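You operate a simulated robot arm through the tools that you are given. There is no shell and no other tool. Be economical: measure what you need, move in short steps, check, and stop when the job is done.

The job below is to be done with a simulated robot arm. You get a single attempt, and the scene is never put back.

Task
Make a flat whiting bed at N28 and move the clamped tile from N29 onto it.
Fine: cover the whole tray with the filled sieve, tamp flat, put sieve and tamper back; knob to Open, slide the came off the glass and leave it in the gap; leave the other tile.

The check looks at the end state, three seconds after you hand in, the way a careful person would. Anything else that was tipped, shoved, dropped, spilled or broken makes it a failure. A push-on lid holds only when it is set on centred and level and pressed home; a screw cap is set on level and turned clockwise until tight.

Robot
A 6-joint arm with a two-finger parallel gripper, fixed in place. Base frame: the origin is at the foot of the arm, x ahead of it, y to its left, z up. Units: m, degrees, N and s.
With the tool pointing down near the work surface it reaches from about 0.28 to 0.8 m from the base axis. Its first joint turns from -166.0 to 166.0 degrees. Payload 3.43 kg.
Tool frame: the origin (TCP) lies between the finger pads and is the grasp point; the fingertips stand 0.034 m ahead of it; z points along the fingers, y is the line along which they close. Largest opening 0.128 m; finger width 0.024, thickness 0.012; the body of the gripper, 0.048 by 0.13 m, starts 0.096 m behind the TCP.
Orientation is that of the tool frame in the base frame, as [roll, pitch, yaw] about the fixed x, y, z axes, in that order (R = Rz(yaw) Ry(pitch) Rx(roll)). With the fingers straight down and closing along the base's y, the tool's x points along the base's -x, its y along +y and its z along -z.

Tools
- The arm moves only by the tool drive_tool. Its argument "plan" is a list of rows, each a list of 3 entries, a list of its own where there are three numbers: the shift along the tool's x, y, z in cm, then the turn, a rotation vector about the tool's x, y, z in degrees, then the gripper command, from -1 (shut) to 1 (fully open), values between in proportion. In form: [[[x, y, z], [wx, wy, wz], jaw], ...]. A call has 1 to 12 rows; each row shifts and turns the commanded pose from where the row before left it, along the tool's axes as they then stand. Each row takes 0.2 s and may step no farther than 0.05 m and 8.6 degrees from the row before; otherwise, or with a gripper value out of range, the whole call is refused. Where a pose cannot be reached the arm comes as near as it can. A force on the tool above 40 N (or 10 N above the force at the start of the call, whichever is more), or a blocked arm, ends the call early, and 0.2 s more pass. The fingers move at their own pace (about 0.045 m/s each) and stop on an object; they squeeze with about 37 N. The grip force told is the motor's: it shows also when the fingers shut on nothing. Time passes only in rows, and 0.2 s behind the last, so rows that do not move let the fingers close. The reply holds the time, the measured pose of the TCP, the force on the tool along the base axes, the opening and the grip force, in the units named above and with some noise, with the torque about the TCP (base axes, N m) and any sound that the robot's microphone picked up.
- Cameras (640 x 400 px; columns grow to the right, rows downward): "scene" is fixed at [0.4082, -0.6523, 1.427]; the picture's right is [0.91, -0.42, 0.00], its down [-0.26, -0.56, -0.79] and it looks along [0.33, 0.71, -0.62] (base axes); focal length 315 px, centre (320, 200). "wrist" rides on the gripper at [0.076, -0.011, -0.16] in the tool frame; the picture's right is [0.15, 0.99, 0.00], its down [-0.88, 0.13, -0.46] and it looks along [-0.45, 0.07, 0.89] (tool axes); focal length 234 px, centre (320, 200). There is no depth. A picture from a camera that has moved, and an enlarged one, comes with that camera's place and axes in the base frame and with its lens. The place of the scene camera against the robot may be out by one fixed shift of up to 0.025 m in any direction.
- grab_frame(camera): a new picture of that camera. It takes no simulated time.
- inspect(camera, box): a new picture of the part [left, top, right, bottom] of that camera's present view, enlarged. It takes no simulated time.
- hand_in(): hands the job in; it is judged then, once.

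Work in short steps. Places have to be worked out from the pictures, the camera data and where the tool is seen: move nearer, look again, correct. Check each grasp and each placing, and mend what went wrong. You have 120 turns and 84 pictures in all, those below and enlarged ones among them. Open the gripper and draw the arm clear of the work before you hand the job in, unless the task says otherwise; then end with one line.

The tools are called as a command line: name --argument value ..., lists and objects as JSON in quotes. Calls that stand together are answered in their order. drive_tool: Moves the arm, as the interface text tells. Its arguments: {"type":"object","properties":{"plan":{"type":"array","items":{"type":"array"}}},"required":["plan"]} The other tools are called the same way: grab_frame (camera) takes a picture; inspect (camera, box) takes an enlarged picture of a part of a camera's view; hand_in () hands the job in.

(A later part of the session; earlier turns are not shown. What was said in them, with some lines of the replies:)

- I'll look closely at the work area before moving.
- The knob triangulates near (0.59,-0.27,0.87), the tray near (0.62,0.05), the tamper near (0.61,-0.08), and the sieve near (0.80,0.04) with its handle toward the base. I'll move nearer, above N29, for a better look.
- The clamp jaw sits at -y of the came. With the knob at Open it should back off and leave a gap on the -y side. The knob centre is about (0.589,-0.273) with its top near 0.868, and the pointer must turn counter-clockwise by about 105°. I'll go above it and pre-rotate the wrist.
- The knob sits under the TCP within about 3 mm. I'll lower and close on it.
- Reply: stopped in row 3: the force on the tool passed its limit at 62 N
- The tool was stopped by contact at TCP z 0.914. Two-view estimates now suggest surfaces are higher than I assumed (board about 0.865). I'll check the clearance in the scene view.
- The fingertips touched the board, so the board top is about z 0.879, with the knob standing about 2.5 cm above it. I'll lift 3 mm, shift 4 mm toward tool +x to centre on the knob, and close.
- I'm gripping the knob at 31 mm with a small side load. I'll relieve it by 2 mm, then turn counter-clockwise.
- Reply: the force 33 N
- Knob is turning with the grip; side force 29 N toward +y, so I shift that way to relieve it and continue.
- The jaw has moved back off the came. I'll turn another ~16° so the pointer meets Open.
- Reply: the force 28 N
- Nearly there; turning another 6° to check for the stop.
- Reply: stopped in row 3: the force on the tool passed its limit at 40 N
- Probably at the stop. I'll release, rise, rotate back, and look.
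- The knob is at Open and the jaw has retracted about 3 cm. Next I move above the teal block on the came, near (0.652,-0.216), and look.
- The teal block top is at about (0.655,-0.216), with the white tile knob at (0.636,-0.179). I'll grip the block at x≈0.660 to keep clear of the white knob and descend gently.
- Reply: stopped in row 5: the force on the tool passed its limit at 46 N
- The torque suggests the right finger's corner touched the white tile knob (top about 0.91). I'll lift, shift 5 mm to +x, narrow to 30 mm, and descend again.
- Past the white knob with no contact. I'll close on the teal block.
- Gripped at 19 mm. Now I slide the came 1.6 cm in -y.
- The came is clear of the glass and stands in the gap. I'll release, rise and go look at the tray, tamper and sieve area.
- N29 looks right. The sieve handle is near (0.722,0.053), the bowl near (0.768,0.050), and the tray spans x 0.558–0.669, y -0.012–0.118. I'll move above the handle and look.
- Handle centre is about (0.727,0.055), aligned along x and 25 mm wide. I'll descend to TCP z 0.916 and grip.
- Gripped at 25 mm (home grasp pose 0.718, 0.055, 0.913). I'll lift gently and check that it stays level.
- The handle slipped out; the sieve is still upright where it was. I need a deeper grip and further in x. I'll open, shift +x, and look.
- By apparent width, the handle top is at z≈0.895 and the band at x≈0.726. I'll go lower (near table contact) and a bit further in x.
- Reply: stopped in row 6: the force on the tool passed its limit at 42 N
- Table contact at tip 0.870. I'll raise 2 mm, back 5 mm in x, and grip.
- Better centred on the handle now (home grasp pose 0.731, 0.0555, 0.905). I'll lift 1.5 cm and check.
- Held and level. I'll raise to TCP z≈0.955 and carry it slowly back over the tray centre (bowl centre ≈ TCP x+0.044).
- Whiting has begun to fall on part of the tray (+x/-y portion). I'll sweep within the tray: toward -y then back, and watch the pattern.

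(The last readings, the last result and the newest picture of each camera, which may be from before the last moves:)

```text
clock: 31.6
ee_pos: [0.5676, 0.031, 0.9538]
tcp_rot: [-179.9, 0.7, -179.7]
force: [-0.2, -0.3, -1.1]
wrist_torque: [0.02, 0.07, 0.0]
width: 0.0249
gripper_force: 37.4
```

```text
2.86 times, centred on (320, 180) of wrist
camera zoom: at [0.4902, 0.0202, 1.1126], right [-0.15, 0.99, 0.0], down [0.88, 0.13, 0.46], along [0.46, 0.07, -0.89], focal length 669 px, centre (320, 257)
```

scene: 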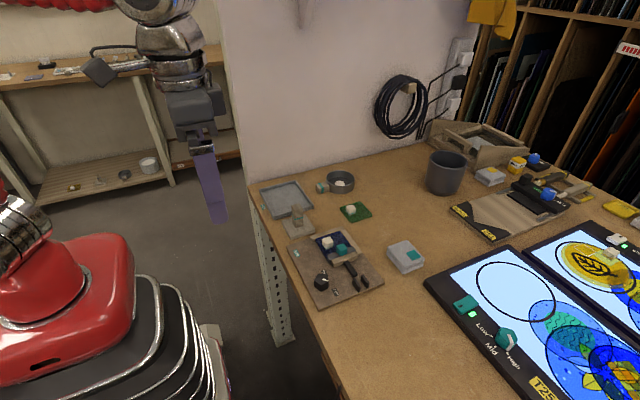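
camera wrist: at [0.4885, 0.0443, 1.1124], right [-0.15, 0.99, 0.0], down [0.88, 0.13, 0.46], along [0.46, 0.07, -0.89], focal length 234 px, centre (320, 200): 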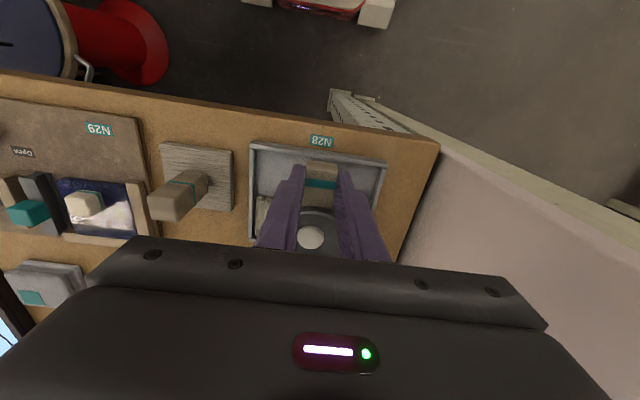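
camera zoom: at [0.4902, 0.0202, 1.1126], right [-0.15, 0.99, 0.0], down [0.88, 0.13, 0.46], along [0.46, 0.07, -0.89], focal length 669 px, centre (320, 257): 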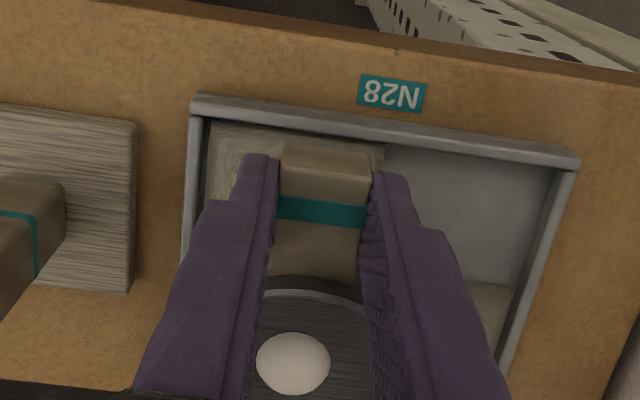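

Whiting falls in quadrant cells: three appear covered, and the -x/+y one is bare. I'll sweep over the +y half.

drive_tool --plan '[[[0.6, 1.4, 0], [0, 0, 0], -1], [[0.6, 1.4, 0], [0, 0, 0], -1], [[0, 1.4, 0], [0, 0, 0], -1], [[0, 1, 0], [0, 0, 0], -1], [[0, -1, 0], [0, 0, 0], -1], [[0, 1, 0], [0, 0, 0], -1], [[0, -1, 0], [0, 0, 0], -1]]'

inspect --camera "scene" --box '[245, 160, 345, 235]'

inspect --camera "wrist" --box '[200, 110, 420, 250]'

```text
clock: 33.2
ee_pos: [0.5547, 0.0721, 0.9532]
tcp_rot: [-180.0, 0.6, -179.8]
force: [0.0, 0.3, -0.5]
wrist_torque: [0.01, 0.0, 0.01]
width: 0.0252
gripper_force: 37.1
```

```text
5.33 times, centred on (295, 198) of scene
camera zoom: at [0.4082, -0.6523, 1.427], right [0.91, -0.42, 0.0], down [-0.26, -0.56, -0.79], along [0.33, 0.71, -0.62], focal length 1678 px, centre (453, 213)
```

zoom: 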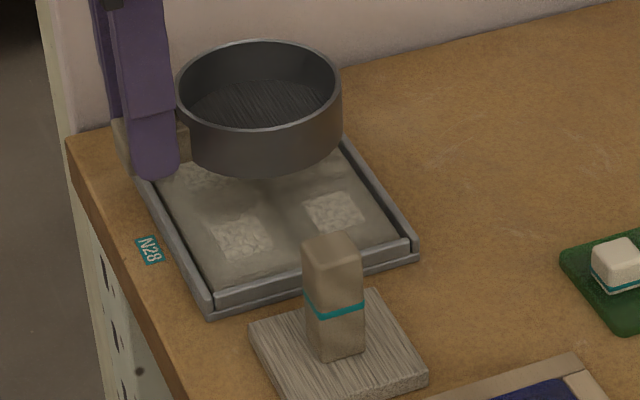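

```text
2.86 times, centred on (310, 180) of wrist
camera zoom: at [0.4778, 0.0606, 1.1116], right [-0.15, 0.99, 0.0], down [0.88, 0.13, 0.46], along [0.46, 0.07, -0.89], focal length 669 px, centre (349, 257)
```

zoom: 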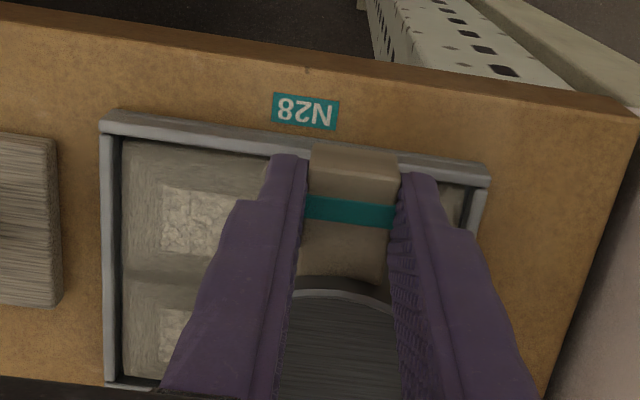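

The sieve is now empty and the tray looks covered. I'll carry the sieve back to its original place (TCP 0.731, 0.0555).

drive_tool --plan '[[[-2, -0.8, 0], [0, 0, 0], -1], [[-3, -0.8, 0], [0, 0, 0], -1], [[-4, 0, 0], [0, 0, 0], -1], [[-4, 0, 0], [0, 0, 0], -1], [[-3, 0, 0], [0, 0, 0], -1], [[-1.65, 0, 0], [0, 0, 0], -1], [[0, 0, 2], [0, 0, 0], -1], [[0, 0, 1.5], [0, 0, 0], -1], [[0, 0, 0], [0, 0, 0], -1]]'

inspect --camera "scene" --box '[245, 145, 385, 235]'

```text
clock: 35.2
ee_pos: [0.7337, 0.0571, 0.9193]
tcp_rot: [-180.0, 0.6, -179.7]
force: [0.6, -0.3, -1.1]
wrist_torque: [-0.02, 0.07, 0.0]
width: 0.0253
gripper_force: 37.1
```

```text
4.44 times, centred on (315, 190) of scene
camera zoom: at [0.4082, -0.6523, 1.427], right [0.91, -0.42, 0.0], down [-0.26, -0.56, -0.79], along [0.33, 0.71, -0.62], focal length 1399 px, centre (342, 244)
```

zoom: 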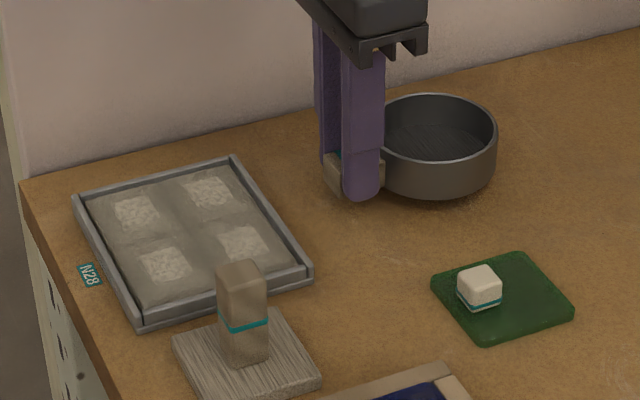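

All four cells are evenly covered. Now I set the sieve down and release.

drive_tool --plan '[[[0.2, -0.15, 0.6], [0, 0, 0], -1], [[0, 0, 0.4], [0, 0, 0], -1], [[0, 0, 0.35], [0, 0, 0], -1], [[0, 0, 0], [0, 0, 0], -1]]'

```text
clock: 36.2
ee_pos: [0.7304, 0.0559, 0.9044]
tcp_rot: [179.9, 0.6, -179.7]
force: [-0.7, -1.7, 4.6]
wrist_torque: [-0.06, 0.06, -0.02]
width: 0.0249
gripper_force: 36.0
```

Resting on the table. I'll release, rise, and move over to the tamper.

drive_tool --plan '[[[0, 0, 0], [0, 0, 0], -0.1], [[0, 0, 0], [0, 0, 0], -0.1], [[0, 0, -3], [0, 0, 0], -0.1], [[0, 0, -4], [0, 0, 0], -0.1], [[0, 0, -4.5], [0, 0, 0], -0.1], [[4, -2, -2], [0, 0, 0], -0.1], [[4, -2.5, 0], [0, 0, 0], -0.1], [[4, -2.5, 0], [0, 0, 0], -0.1], [[0.8, -4, 0], [0, 0, 0], -0.1], [[0, -1.3, 0], [0, 0, 0], -0.1]]'

grab_frame --camera "wrist"

inspect --camera "scene" --box '[245, 145, 385, 235]'

```text
clock: 38.5
ee_pos: [0.6013, -0.0686, 1.0389]
tcp_rot: [179.9, 0.7, -179.7]
force: [-0.5, -1.2, -1.1]
wrist_torque: [0.01, -0.03, 0.01]
width: 0.0576
gripper_force: 0.0
```

```text
40 pictures are left
camera wrist: at [0.524, -0.0802, 1.1972], right [-0.15, 0.99, 0.0], down [0.88, 0.13, 0.46], along [0.46, 0.07, -0.89], focal length 234 px, centre (320, 200)
```

wrist: 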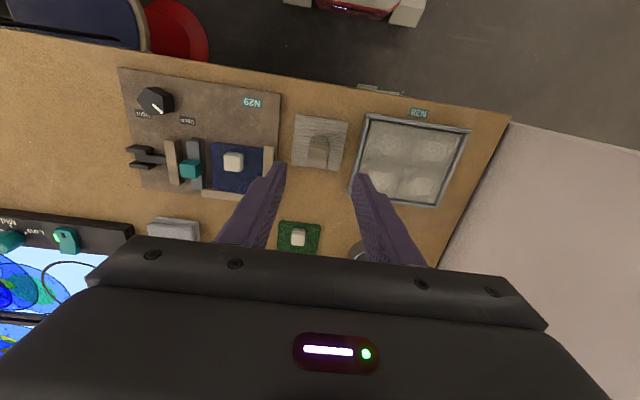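

```text
4.44 times, centred on (315, 190) of scene
camera zoom: at [0.4082, -0.6523, 1.427], right [0.91, -0.42, 0.0], down [-0.26, -0.56, -0.79], along [0.33, 0.71, -0.62], focal length 1399 px, centre (342, 244)
```

zoom: 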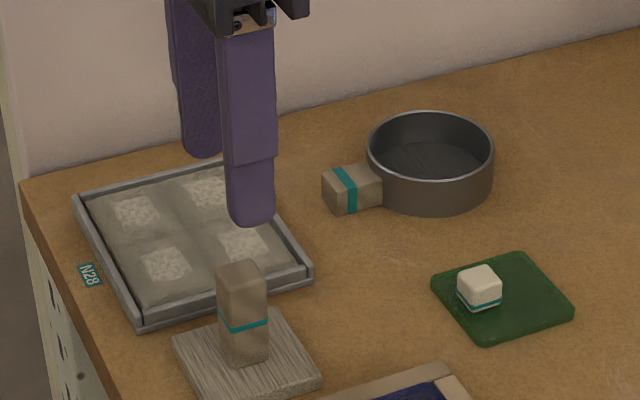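

Sieve is back in place. I'll zoom on the tamper for its position.

inspect --camera "wrist" --box '[270, 90, 470, 220]'

```text
3.08 times, centred on (370, 155) of wrist
camera zoom: at [0.524, -0.0802, 1.1972], right [-0.15, 0.99, 0.0], down [0.88, 0.13, 0.46], along [0.46, 0.07, -0.89], focal length 720 px, centre (166, 338)
```

zoom: 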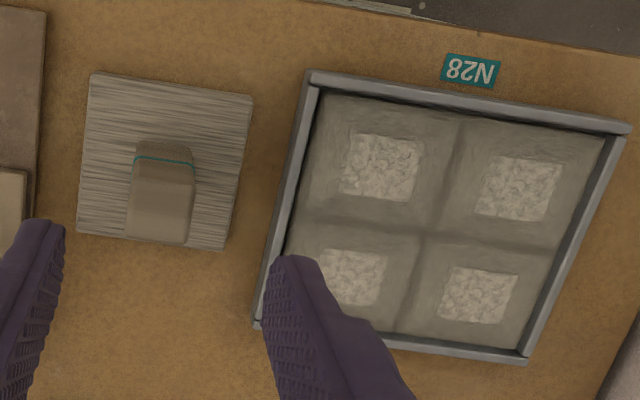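

The tamper post is centred about (0.603,-0.070), with its top near 0.945 and a plate of about 7 cm. I'll descend to TCP z≈0.932 and grip the post.

drive_tool --plan '[[[-0.2, -0.1, 3], [0, 0, 0], -0.2], [[0, 0, 3], [0, 0, 0], -0.2], [[0, 0, 3], [0, 0, 0], -0.2], [[0, 0, 1.7], [0, 0, 0], -0.2], [[0, 0, 0], [0, 0, 0], -0.2]]'

inspect --camera "wrist" --box '[220, 80, 420, 220]'

inspect --camera "scene" --box '[265, 190, 345, 250]'

```text
clock: 39.6
ee_pos: [0.606, -0.0702, 0.9328]
tcp_rot: [-180.0, 0.7, -179.9]
force: [0.8, 0.6, 0.4]
wrist_torque: [0.02, 0.02, -0.01]
width: 0.0513
gripper_force: 0.1
```

```text
2.86 times, centred on (320, 150) of wrist
camera zoom: at [0.5274, -0.0815, 1.0916], right [-0.15, 0.99, 0.0], down [0.88, 0.13, 0.46], along [0.46, 0.07, -0.89], focal length 669 px, centre (320, 343)
```

zoom: 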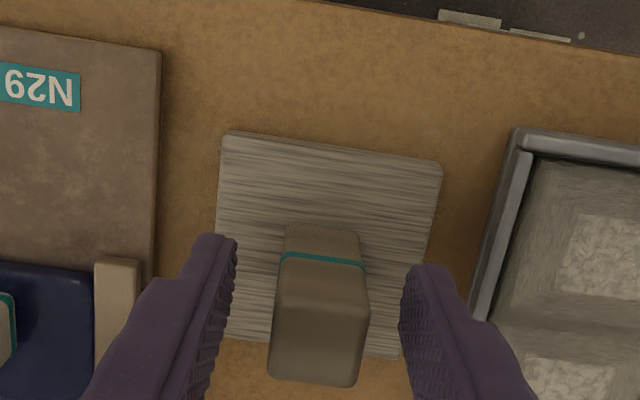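

```text
6.67 times, centred on (305, 220) of scene
camera zoom: at [0.4082, -0.6523, 1.427], right [0.91, -0.42, 0.0], down [-0.26, -0.56, -0.79], along [0.33, 0.71, -0.62], focal length 2098 px, centre (420, 67)
```

zoom: 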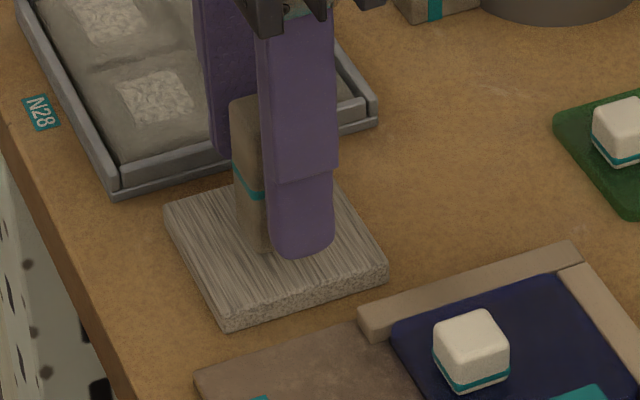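

Aligned; shifting 4 mm back and closing on the post.

drive_tool --plan '[[[0.4, 0, 0.3], [0, 0, 0], -0.2], [[0, 0, 0], [0, 0, 0], -1], [[0, 0, 0], [0, 0, 0], -1], [[0, 0, 0], [0, 0, 0], -1], [[0, 0, 0], [0, 0, 0], -1]]'

```text
clock: 40.9
ee_pos: [0.6022, -0.0698, 0.9305]
tcp_rot: [-179.9, 0.6, -179.8]
force: [0.4, -0.4, 0.0]
wrist_torque: [-0.08, 0.03, -0.01]
width: 0.0235
gripper_force: 36.8
```

Gripped (home 0.602,-0.070,0.9305). I lift 5 cm and check what came up.

drive_tool --plan '[[[0, 0, -1], [0, 0, 0], -1], [[0, 0, -2], [0, 0, 0], -1], [[0, 0, -2], [0, 0, 0], -1], [[0, 0, -1], [0, 0, 0], -1]]'

inspect --camera "scene" --box '[245, 160, 345, 250]'

grab_frame --camera "wrist"

```text
clock: 41.9
ee_pos: [0.6008, -0.0687, 0.9894]
tcp_rot: [180.0, 0.4, -179.8]
force: [0.0, -0.4, -1.9]
wrist_torque: [0.01, 0.0, 0.0]
width: 0.0236
gripper_force: 36.7
```

```text
4.44 times, centred on (295, 205) of scene
camera zoom: at [0.4082, -0.6523, 1.427], right [0.91, -0.42, 0.0], down [-0.26, -0.56, -0.79], along [0.33, 0.71, -0.62], focal length 1399 px, centre (431, 178)
```

zoom: 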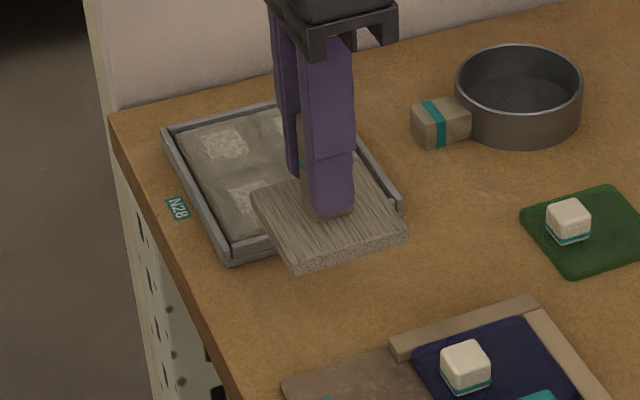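

```text
34 pictures are left
camera wrist: at [0.5233, -0.0807, 1.1484], right [-0.15, 0.99, 0.0], down [0.88, 0.13, 0.46], along [0.46, 0.07, -0.89], focal length 234 px, centre (320, 200)
```

wrist: 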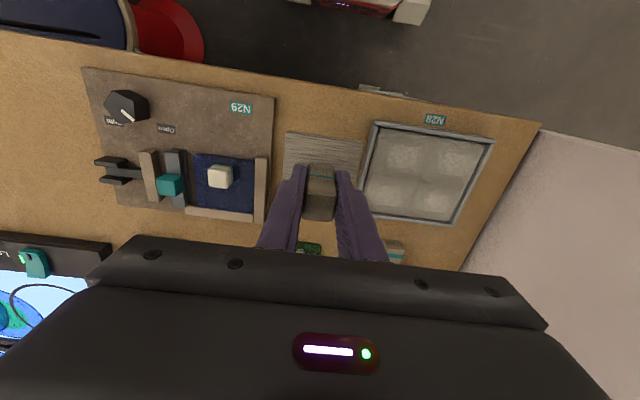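

The whole plate-and-post is the tamper (about 67×70 mm). The tray interior is about x 0.562–0.662, y -0.009–0.115. I'll tamp at four overlapping corner positions, starting at (0.600, 0.031).

drive_tool --plan '[[[0, 3.4, 0], [0, 0, 0], -1], [[0, 3.3, 0], [0, 0, 0], -1], [[0, 3.3, 0], [0, 0, 0], -1], [[0, 0, 0], [0, 0, 0], -1]]'

inspect --camera "wrist" --box '[220, 80, 440, 240]'

```text
clock: 42.9
ee_pos: [0.6012, 0.031, 0.9905]
tcp_rot: [180.0, 0.6, -179.7]
force: [-0.3, 0.2, -1.9]
wrist_torque: [-0.03, 0.0, 0.0]
width: 0.0236
gripper_force: 37.6
```

```text
2.50 times, centred on (330, 160) of wrist
camera zoom: at [0.5225, 0.0199, 1.1498], right [-0.15, 0.99, 0.0], down [0.88, 0.13, 0.46], along [0.46, 0.07, -0.89], focal length 585 px, centre (295, 300)
```

zoom: 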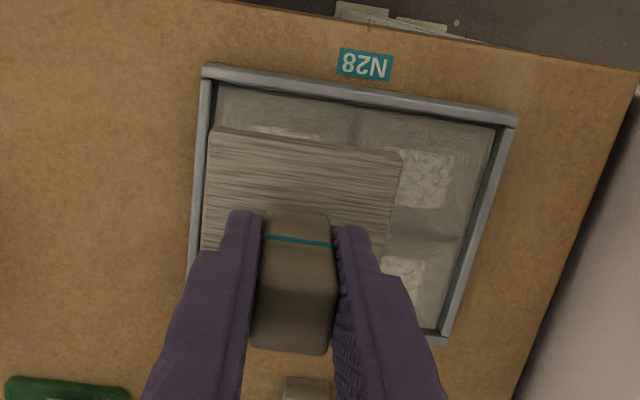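

The plate hangs clear inside the tray outline (y about -0.002 to 0.064). I'll shift slightly to (0.600, 0.029) and press down gently in small steps.

drive_tool --plan '[[[0.1, -0.2, 1.5], [0, 0, 0], -1], [[0, 0, 1.5], [0, 0, 0], -1], [[0, 0, 0.6], [0, 0, 0], -1], [[0, 0, 0.3], [0, 0, 0], -1], [[0, 0, 0.3], [0, 0, 0], -1], [[0, 0, 0.3], [0, 0, 0], -1]]'

```text
clock: 44.2
ee_pos: [0.5979, 0.0299, 0.9445]
tcp_rot: [-180.0, 0.6, -179.8]
force: [-0.4, 0.2, -1.9]
wrist_torque: [-0.01, -0.01, 0.0]
width: 0.0235
gripper_force: 37.1
```

drive_tool --plan '[[[-0.2, 0, 0.2], [0, 0, 0], -1], [[0, 0, 0.2], [0, 0, 0], -1], [[0, 0, 0.2], [0, 0, 0], -1], [[0, 0, 0.2], [0, 0, 0], -1], [[0, 0, 0], [0, 0, 0], -1]]'

```text
clock: 45.5
ee_pos: [0.6025, 0.03, 0.9366]
tcp_rot: [180.0, 0.6, -179.7]
force: [-0.1, -0.3, -1.3]
wrist_torque: [0.0, -0.02, -0.01]
width: 0.0237
gripper_force: 36.7
```

No contact yet; continuing.

drive_tool --plan '[[[0.1, 0, 0.15], [0, 0, 0], -1], [[0, 0, 0.15], [0, 0, 0], -1], [[0, 0, 0.15], [0, 0, 0], -1], [[0, 0, 0.15], [0, 0, 0], -1], [[0, 0, 0], [0, 0, 0], -1]]'

inspect --camera "scene" --box '[255, 165, 335, 225]'

```text
clock: 46.6
ee_pos: [0.6, 0.0293, 0.9315]
tcp_rot: [180.0, 0.8, -179.8]
force: [5.8, 2.7, 27.2]
wrist_torque: [-0.05, -0.22, -0.02]
width: 0.0239
gripper_force: 37.1
```

```text
6.67 times, centred on (295, 195) of scene
camera zoom: at [0.4082, -0.6523, 1.427], right [0.91, -0.42, 0.0], down [-0.26, -0.56, -0.79], along [0.33, 0.71, -0.62], focal length 2098 px, centre (487, 233)
```

zoom: 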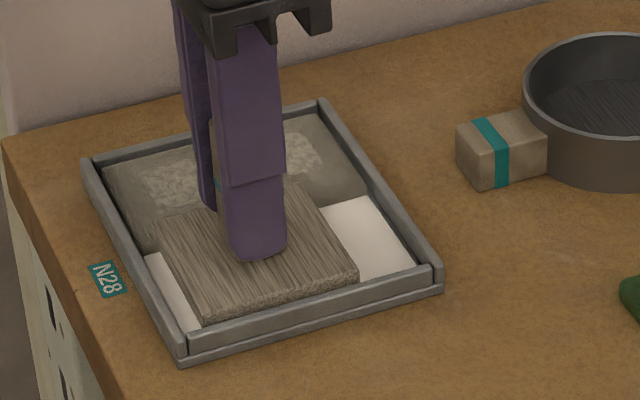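

The -y half has turned flat and white. I'll lift and repeat on the +y half.

drive_tool --plan '[[[0, 0, -1], [0, 0, 0], -1], [[0, 0, -2], [0, 0, 0], -1], [[-0.6, 2.5, 0], [0, 0, 0], -1], [[-0.6, 2.5, 0], [0, 0, 0], -1], [[0, 0, 0], [0, 0, 0], -1], [[0, 0, 1.2], [0, 0, 0], -1], [[0, 0, 1], [0, 0, 0], -1], [[0, 0, 0.3], [0, 0, 0], -1], [[0, 0, 0.2], [0, 0, 0], -1], [[0, 0, 0.15], [0, 0, 0], -1], [[0, 0, 0.15], [0, 0, 0], -1], [[0, 0, 0], [0, 0, 0], -1]]'

inspect --camera "scene" --box '[255, 165, 335, 225]'

```text
clock: 49.2
ee_pos: [0.6131, 0.0791, 0.9329]
tcp_rot: [179.8, 0.7, -179.7]
force: [-0.8, 3.8, 14.7]
wrist_torque: [-0.09, 0.03, -0.03]
width: 0.0235
gripper_force: 37.1
```

```text
6.67 times, centred on (295, 195) of scene
camera zoom: at [0.4082, -0.6523, 1.427], right [0.91, -0.42, 0.0], down [-0.26, -0.56, -0.79], along [0.33, 0.71, -0.62], focal length 2098 px, centre (487, 233)
```

zoom: 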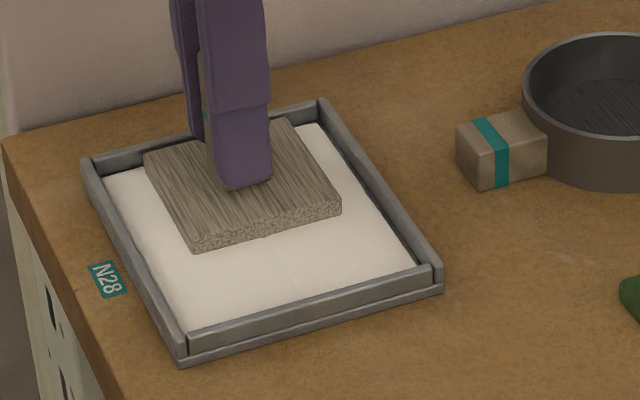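

The whole bed is flat and white. I return the tamper to its home (0.602,-0.070).

drive_tool --plan '[[[0, 0, -1], [0, 0, 0], -1], [[0, 0, -2.5], [0, 0, 0], -1], [[0, 0, -2], [0, 0, 0], -1], [[1.1, -3.7, 0], [0, 0, 0], -1], [[0, -3.7, 0], [0, 0, 0], -1], [[0, -3.7, 0], [0, 0, 0], -1], [[0, -3.8, 0], [0, 0, 0], -1], [[0, 0, 0], [0, 0, 0], -1]]'

```text
clock: 51.0
ee_pos: [0.6, -0.0707, 0.9855]
tcp_rot: [-180.0, 0.7, -179.7]
force: [0.4, -0.9, -1.2]
wrist_torque: [-0.02, 0.0, -0.01]
width: 0.0235
gripper_force: 36.9
```

drive_tool --plan '[[[-0.2, 0.1, 2], [0, 0, 0], -1], [[0, 0, 2], [0, 0, 0], -1], [[0, 0, 0.8], [0, 0, 0], -1], [[0, 0, 0.3], [0, 0, 0], -1], [[0, 0, 0.2], [0, 0, 0], -1], [[0, 0, 0.15], [0, 0, 0], -1], [[0, 0, 0], [0, 0, 0], -1]]'

```text
clock: 52.6
ee_pos: [0.6029, -0.0686, 0.9297]
tcp_rot: [-180.0, 0.7, -179.7]
force: [0.0, 0.2, -2.3]
wrist_torque: [0.01, 0.01, 0.01]
width: 0.0238
gripper_force: 37.4
```

Still carrying its weight; lowering in millimetres until contact.

drive_tool --plan '[[[0, 0, 0.15], [0, 0, 0], -1], [[0, 0, 0.15], [0, 0, 0], -1], [[0, 0, 0], [0, 0, 0], -1]]'

```text
clock: 53.5
ee_pos: [0.6031, -0.0685, 0.9281]
tcp_rot: [-180.0, 0.7, -179.8]
force: [0.6, -0.6, -1.8]
wrist_torque: [-0.03, 0.01, -0.01]
width: 0.0235
gripper_force: 36.8
```

drive_tool --plan '[[[0, 0, 0.15], [0, 0, 0], -1], [[0, 0, 0.15], [0, 0, 0], -1], [[0, 0, 0], [0, 0, 0], -1]]'

inspect --camera "scene" --box '[265, 190, 345, 250]'

```text
clock: 54.2
ee_pos: [0.6039, -0.0696, 0.9244]
tcp_rot: [-180.0, 0.7, -179.6]
force: [-1.0, 3.4, 8.8]
wrist_torque: [0.02, -0.23, 0.05]
width: 0.0234
gripper_force: 36.9
```

```text
6.67 times, centred on (305, 220) of scene
camera zoom: at [0.4082, -0.6523, 1.427], right [0.91, -0.42, 0.0], down [-0.26, -0.56, -0.79], along [0.33, 0.71, -0.62], focal length 2098 px, centre (420, 67)
```

zoom: 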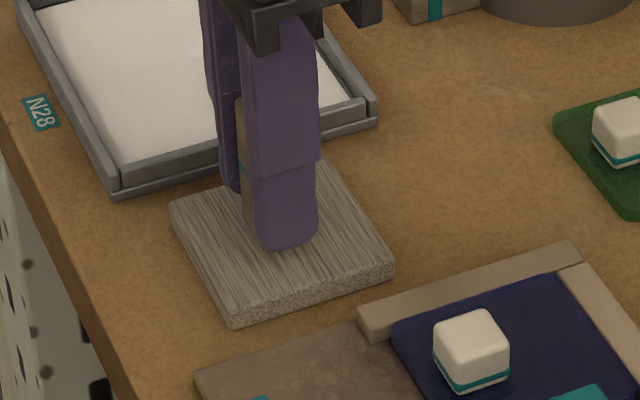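

The tamper is down on its spot. I release, rise, and move above the tile's white knob (about 0.637,-0.180).

drive_tool --plan '[[[0, 0, 0], [0, 0, 0], -0.3], [[0, 0, 0], [0, 0, 0], -0.3], [[0, 0, -3], [0, 0, 0], -0.3], [[0, 0, -4], [0, 0, 0], -0.3], [[-1.3, -3.7, 0], [0, 0, 0], -0.3], [[-1, -3.7, 0], [0, 0, 0], -0.3], [[-1, -3.7, 0], [0, 0, 0], -0.3], [[0, 0, 1.4], [0, 0, 0], -0.3], [[0, 0, 0], [0, 0, 0], -0.3]]'

inspect --camera "wrist" --box '[220, 100, 420, 240]'

inspect --camera "scene" --box '[245, 155, 365, 255]'

```text
clock: 56.2
ee_pos: [0.6366, -0.1817, 0.9809]
tcp_rot: [-180.0, 0.7, -179.7]
force: [-0.6, -1.1, 0.0]
wrist_torque: [-0.03, 0.01, -0.03]
width: 0.0448
gripper_force: 0.1
```

```text
2.86 times, centred on (320, 170) of wrist
camera zoom: at [0.5591, -0.1934, 1.14], right [-0.15, 0.99, 0.0], down [0.88, 0.13, 0.46], along [0.46, 0.07, -0.89], focal length 669 px, centre (320, 286)
```

zoom: 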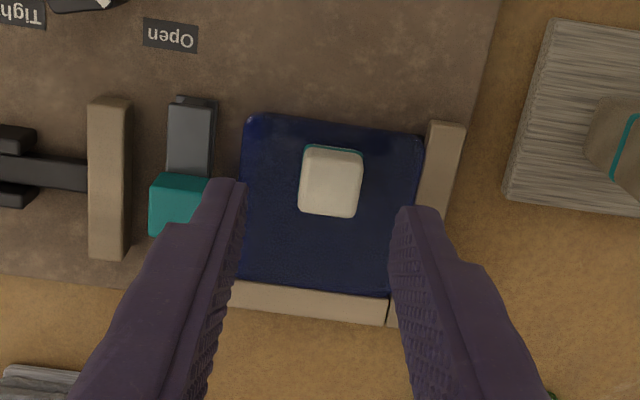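

```text
4.00 times, centred on (305, 205) of scene
camera zoom: at [0.4082, -0.6523, 1.427], right [0.91, -0.42, 0.0], down [-0.26, -0.56, -0.79], along [0.33, 0.71, -0.62], focal length 1259 px, centre (380, 180)
```

zoom: 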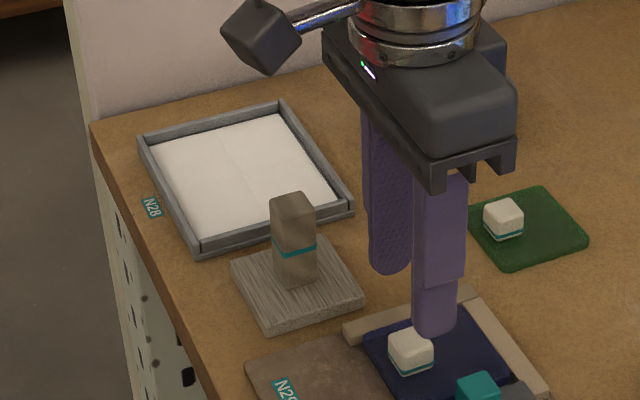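

Tile centre is about (0.6525,-0.1775) and the knob about (0.637,-0.178). I'll shift +3.5 mm in y, descend and grip.

drive_tool --plan '[[[0, 0.35, 2], [0, 0, 0], -0.3], [[0, 0, 1.5], [0, 0, 0], -0.3], [[0, 0, 0.9], [0, 0, 0], -0.3], [[0, 0, 0.5], [0, 0, 0], -0.3], [[0, 0, 0], [0, 0, 0], -0.3]]'

inspect --camera "wrist" --box '[220, 100, 420, 240]'

```text
clock: 57.5
ee_pos: [0.6361, -0.1771, 0.9318]
tcp_rot: [-179.9, 0.6, -179.8]
force: [0.9, 0.2, -1.1]
wrist_torque: [0.0, 0.01, -0.01]
width: 0.0448
gripper_force: 0.0
```

```text
2.86 times, centred on (320, 170) of wrist
camera zoom: at [0.5591, -0.1888, 1.0908], right [-0.15, 0.99, 0.0], down [0.88, 0.13, 0.46], along [0.46, 0.07, -0.89], focal length 669 px, centre (320, 286)
```

zoom: 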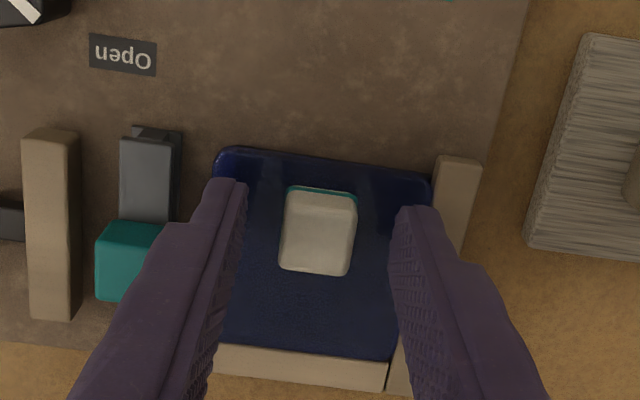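

Centred. Going 2 mm deeper, then closing.

drive_tool --plan '[[[0, 0, 0.25], [0, 0, 0], -0.3], [[0, 0, 0], [0, 0, 0], -1], [[0, 0, 0], [0, 0, 0], -1], [[0, 0, 0], [0, 0, 0], -1], [[0, 0, 0], [0, 0, 0], -1]]'

```text
clock: 58.6
ee_pos: [0.637, -0.1772, 0.929]
tcp_rot: [180.0, 0.6, -179.7]
force: [0.2, -8.7, 1.3]
wrist_torque: [-0.34, -0.06, -0.16]
width: 0.0213
gripper_force: 37.6
```

Gripped at 21 mm with a slight side load. I'll relieve 1.5 mm in -y and lift slowly.

drive_tool --plan '[[[0, -0.15, 0], [0, 0, 0], -1], [[0, 0, -0.4], [0, 0, 0], -1], [[0, 0, -0.6], [0, 0, 0], -1], [[0, 0, -1], [0, 0, 0], -1], [[0, 0, 0], [0, 0, 0], -1]]'

inspect --camera "scene" --box '[290, 210, 380, 280]'

```text
clock: 59.9
ee_pos: [0.6376, -0.1769, 0.9486]
tcp_rot: [180.0, 0.7, -179.7]
force: [-0.1, 0.5, -1.2]
wrist_torque: [-0.02, 0.04, 0.0]
width: 0.0206
gripper_force: 36.9
```

```text
5.71 times, centred on (335, 245) of scene
camera zoom: at [0.4082, -0.6523, 1.427], right [0.91, -0.42, 0.0], down [-0.26, -0.56, -0.79], along [0.33, 0.71, -0.62], focal length 1798 px, centre (234, -57)
```

zoom: 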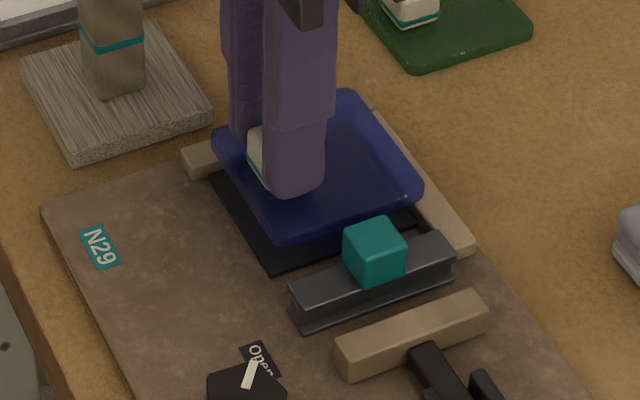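

The tile is held and lifted clear. I'll raise it well above the tamper and carry it across to the tray.

drive_tool --plan '[[[0, 0, -2.5], [0, 0, 0], -1], [[0, 0, -2.5], [0, 0, 0], -1], [[-1, 0, -2.5], [0, 0, 0], -1], [[0, 3.3, 0], [0, 0, 0], -1], [[0, 3.3, 0], [0, 0, 0], -1], [[0, 3.3, 0], [0, 0, 0], -1], [[0, 3.3, 0], [0, 0, 0], -1], [[0, 3.3, 0], [0, 0, 0], -1], [[0, 3.3, 0], [0, 0, 0], -1], [[2.5, 3.3, 0], [0, 0, 0], -1], [[2.5, 0, 0], [0, 0, 0], -1], [[0, 0, 0], [0, 0, 0], -1]]'

inspect --camera "wrist" --box '[200, 80, 440, 240]'

inspect --camera "scene" --box '[245, 150, 345, 220]'

```text
clock: 62.5
ee_pos: [0.5951, 0.053, 1.0248]
tcp_rot: [-179.9, 0.6, -179.8]
force: [-0.9, -0.1, -1.1]
wrist_torque: [-0.01, 0.04, -0.01]
width: 0.0208
gripper_force: 37.1
```

```text
2.50 times, centred on (320, 160) of wrist
camera zoom: at [0.5167, 0.0418, 1.1837], right [-0.15, 0.99, 0.0], down [0.88, 0.13, 0.46], along [0.46, 0.07, -0.89], focal length 585 px, centre (320, 300)
```

zoom: 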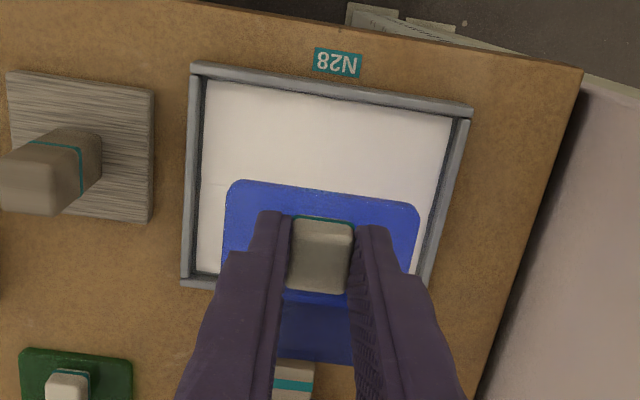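

```text
5.71 times, centred on (295, 185) of scene
camera zoom: at [0.4082, -0.6523, 1.427], right [0.91, -0.42, 0.0], down [-0.26, -0.56, -0.79], along [0.33, 0.71, -0.62], focal length 1798 px, centre (463, 286)
```

zoom: 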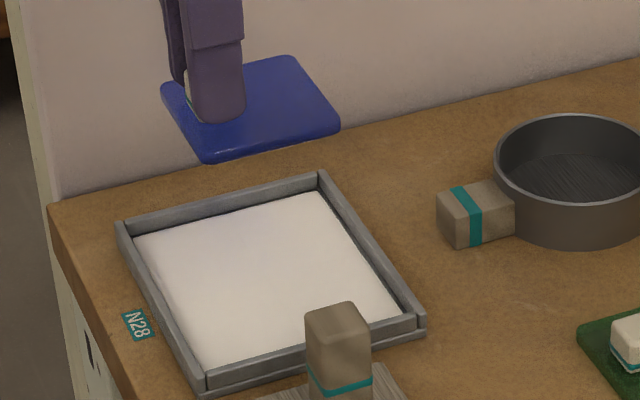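

The tile is level and nearly centred. I'll nudge +1.5 mm in x and y and lower it onto the bed.

drive_tool --plan '[[[-0.15, 0.15, 2.5], [0, 0, 0], -1], [[0, 0, 2.5], [0, 0, 0], -1], [[0, 0, 2], [0, 0, 0], -1], [[0, 0, 1.2], [0, 0, 0], -1], [[0, 0, 0.4], [0, 0, 0], -1], [[0, 0, 0.3], [0, 0, 0], -1], [[0, 0, 0], [0, 0, 0], -1]]'

inspect --camera "scene" --box '[255, 165, 335, 225]'

```text
clock: 64.0
ee_pos: [0.5976, 0.0558, 0.9359]
tcp_rot: [-179.9, 0.6, -179.8]
force: [-0.4, -0.4, 0.0]
wrist_torque: [0.02, 0.01, -0.01]
width: 0.0211
gripper_force: 37.8
```

```text
6.67 times, centred on (295, 195) of scene
camera zoom: at [0.4082, -0.6523, 1.427], right [0.91, -0.42, 0.0], down [-0.26, -0.56, -0.79], along [0.33, 0.71, -0.62], focal length 2098 px, centre (487, 233)
```

zoom: 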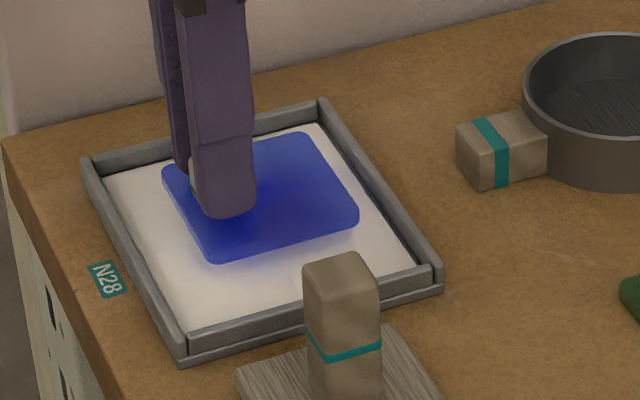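

drive_tool --plan '[[[0, -0.1, 0.3], [0, 0, 0], -1], [[0, 0, 0.2], [0, 0, 0], -1], [[0, 0, 0.2], [0, 0, 0], -1], [[0, 0, 0.1], [0, 0, 0], -1], [[0, 0, 0], [0, 0, 0], -1]]'

```text
clock: 65.2
ee_pos: [0.5969, 0.0534, 0.9291]
tcp_rot: [-180.0, 0.6, -179.8]
force: [0.1, -1.0, -1.7]
wrist_torque: [-0.02, 0.04, 0.0]
width: 0.0208
gripper_force: 37.0
```

Still hanging; continuing down in 1 mm steps.

drive_tool --plan '[[[0, 0, 0.1], [0, 0, 0], -1], [[0, 0, 0.1], [0, 0, 0], -1], [[0, 0, 0.1], [0, 0, 0], -1], [[0, 0, 0], [0, 0, 0], -1]]'

```text
clock: 66.2
ee_pos: [0.5997, 0.0555, 0.9239]
tcp_rot: [-180.0, 0.6, -179.7]
force: [0.0, 0.0, -1.4]
wrist_torque: [0.02, 0.04, 0.0]
width: 0.0209
gripper_force: 36.6
```

drive_tool --plan '[[[0, 0, 0.1], [0, 0, 0], -1], [[0, 0, 0.1], [0, 0, 0], -1], [[0, 0, 0], [0, 0, 0], -1]]'

inspect --camera "scene" --box '[255, 165, 335, 225]'

```text
clock: 67.0
ee_pos: [0.5979, 0.0548, 0.923]
tcp_rot: [-180.0, 0.7, -179.8]
force: [-0.5, -0.5, -0.4]
wrist_torque: [-0.01, 0.01, 0.04]
width: 0.0209
gripper_force: 36.8
```

```text
6.67 times, centred on (295, 195) of scene
camera zoom: at [0.4082, -0.6523, 1.427], right [0.91, -0.42, 0.0], down [-0.26, -0.56, -0.79], along [0.33, 0.71, -0.62], focal length 2098 px, centre (487, 233)
```

zoom: 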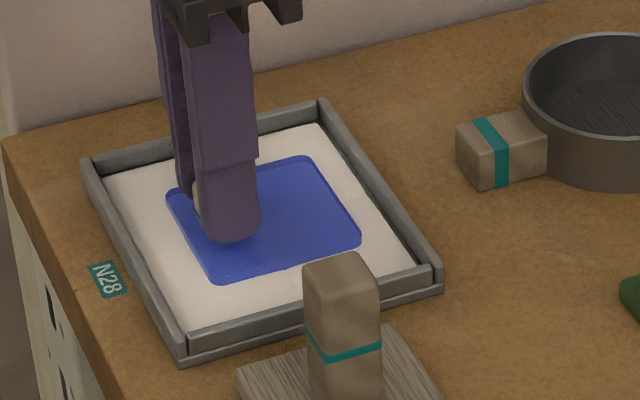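

It looks at or nearly at the bed; I'll go 1–2 mm more to confirm contact.

drive_tool --plan '[[[0, 0, 0.1], [0, 0, 0], -1], [[0, 0, 0], [0, 0, 0], -1]]'

```text
clock: 67.7
ee_pos: [0.5985, 0.0553, 0.9232]
tcp_rot: [179.9, 0.6, -179.8]
force: [-0.6, 2.5, 7.9]
wrist_torque: [0.05, 0.06, 0.0]
width: 0.0209
gripper_force: 37.1
```

Contact (about 8 N). I release, rise straight up and draw clear.

drive_tool --plan '[[[0, 0, -0.05], [0, 0, 0], -0.4], [[0, 0, 0], [0, 0, 0], -0.3], [[0, 0, 0], [0, 0, 0], -0.3], [[0, 0, -2], [0, 0, 0], -0.3], [[0, 0, -4], [0, 0, 0], -0.3], [[0, 0, -4.5], [0, 0, 0], 0.5], [[0, 0, -4.5], [0, 0, 0], 1], [[4, 0, -2], [0, 0, 0], 1], [[4, 0, -2], [0, 0, 0], 1], [[4, 0, -2], [0, 0, 0], 1]]'

inspect --camera "scene" --box '[245, 150, 385, 240]'

inspect --camera "scene" --box '[270, 205, 410, 315]'

grab_frame --camera "scene"

```text
clock: 69.8
ee_pos: [0.4747, 0.0518, 1.1316]
tcp_rot: [-179.9, 0.6, -179.7]
force: [0.1, 0.4, -0.7]
wrist_torque: [-0.03, 0.04, -0.02]
width: 0.1281
gripper_force: 0.0
```

```text
4.44 times, centred on (315, 195) of scene
camera zoom: at [0.4082, -0.6523, 1.427], right [0.91, -0.42, 0.0], down [-0.26, -0.56, -0.79], along [0.33, 0.71, -0.62], focal length 1399 px, centre (342, 222)
```

zoom: 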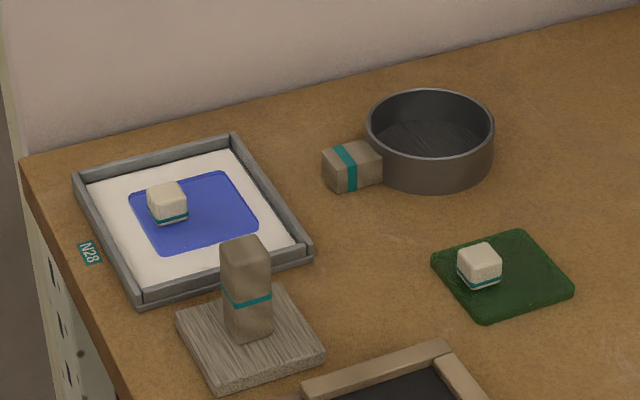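

```text
3.64 times, centred on (340, 260) of scene
camera zoom: at [0.4082, -0.6523, 1.427], right [0.91, -0.42, 0.0], down [-0.26, -0.56, -0.79], along [0.33, 0.71, -0.62], focal length 1144 px, centre (247, -18)
```

zoom: 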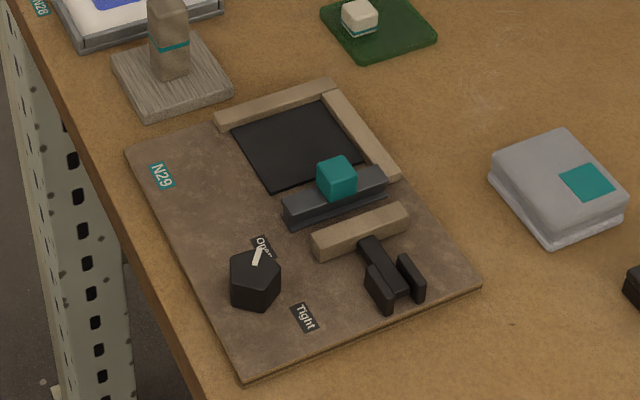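

```text
19 pictures are left
```

scene: 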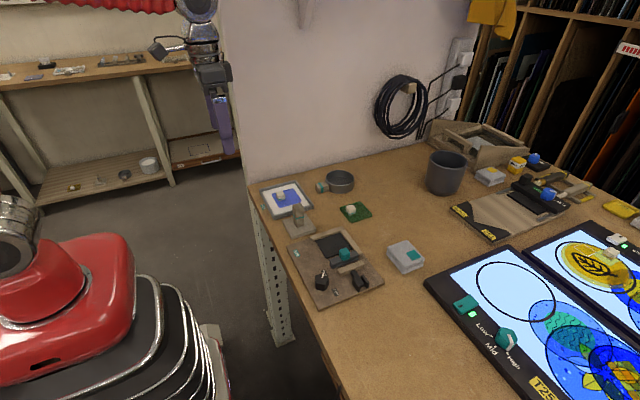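

The bed is flat, with the tile level and centred on it. The sieve and tamper are back, the came stands in the gap, the knob is at Open, and the green tile is untouched. Handing in.

hand_in

```text
The job is handed in.
```

The job is handed in: the tile from N29 now sits centred on the flat whiting bed at N28, the sieve and tamper are back, the knob is at Open with the came in the gap, and the green tile was not touched.
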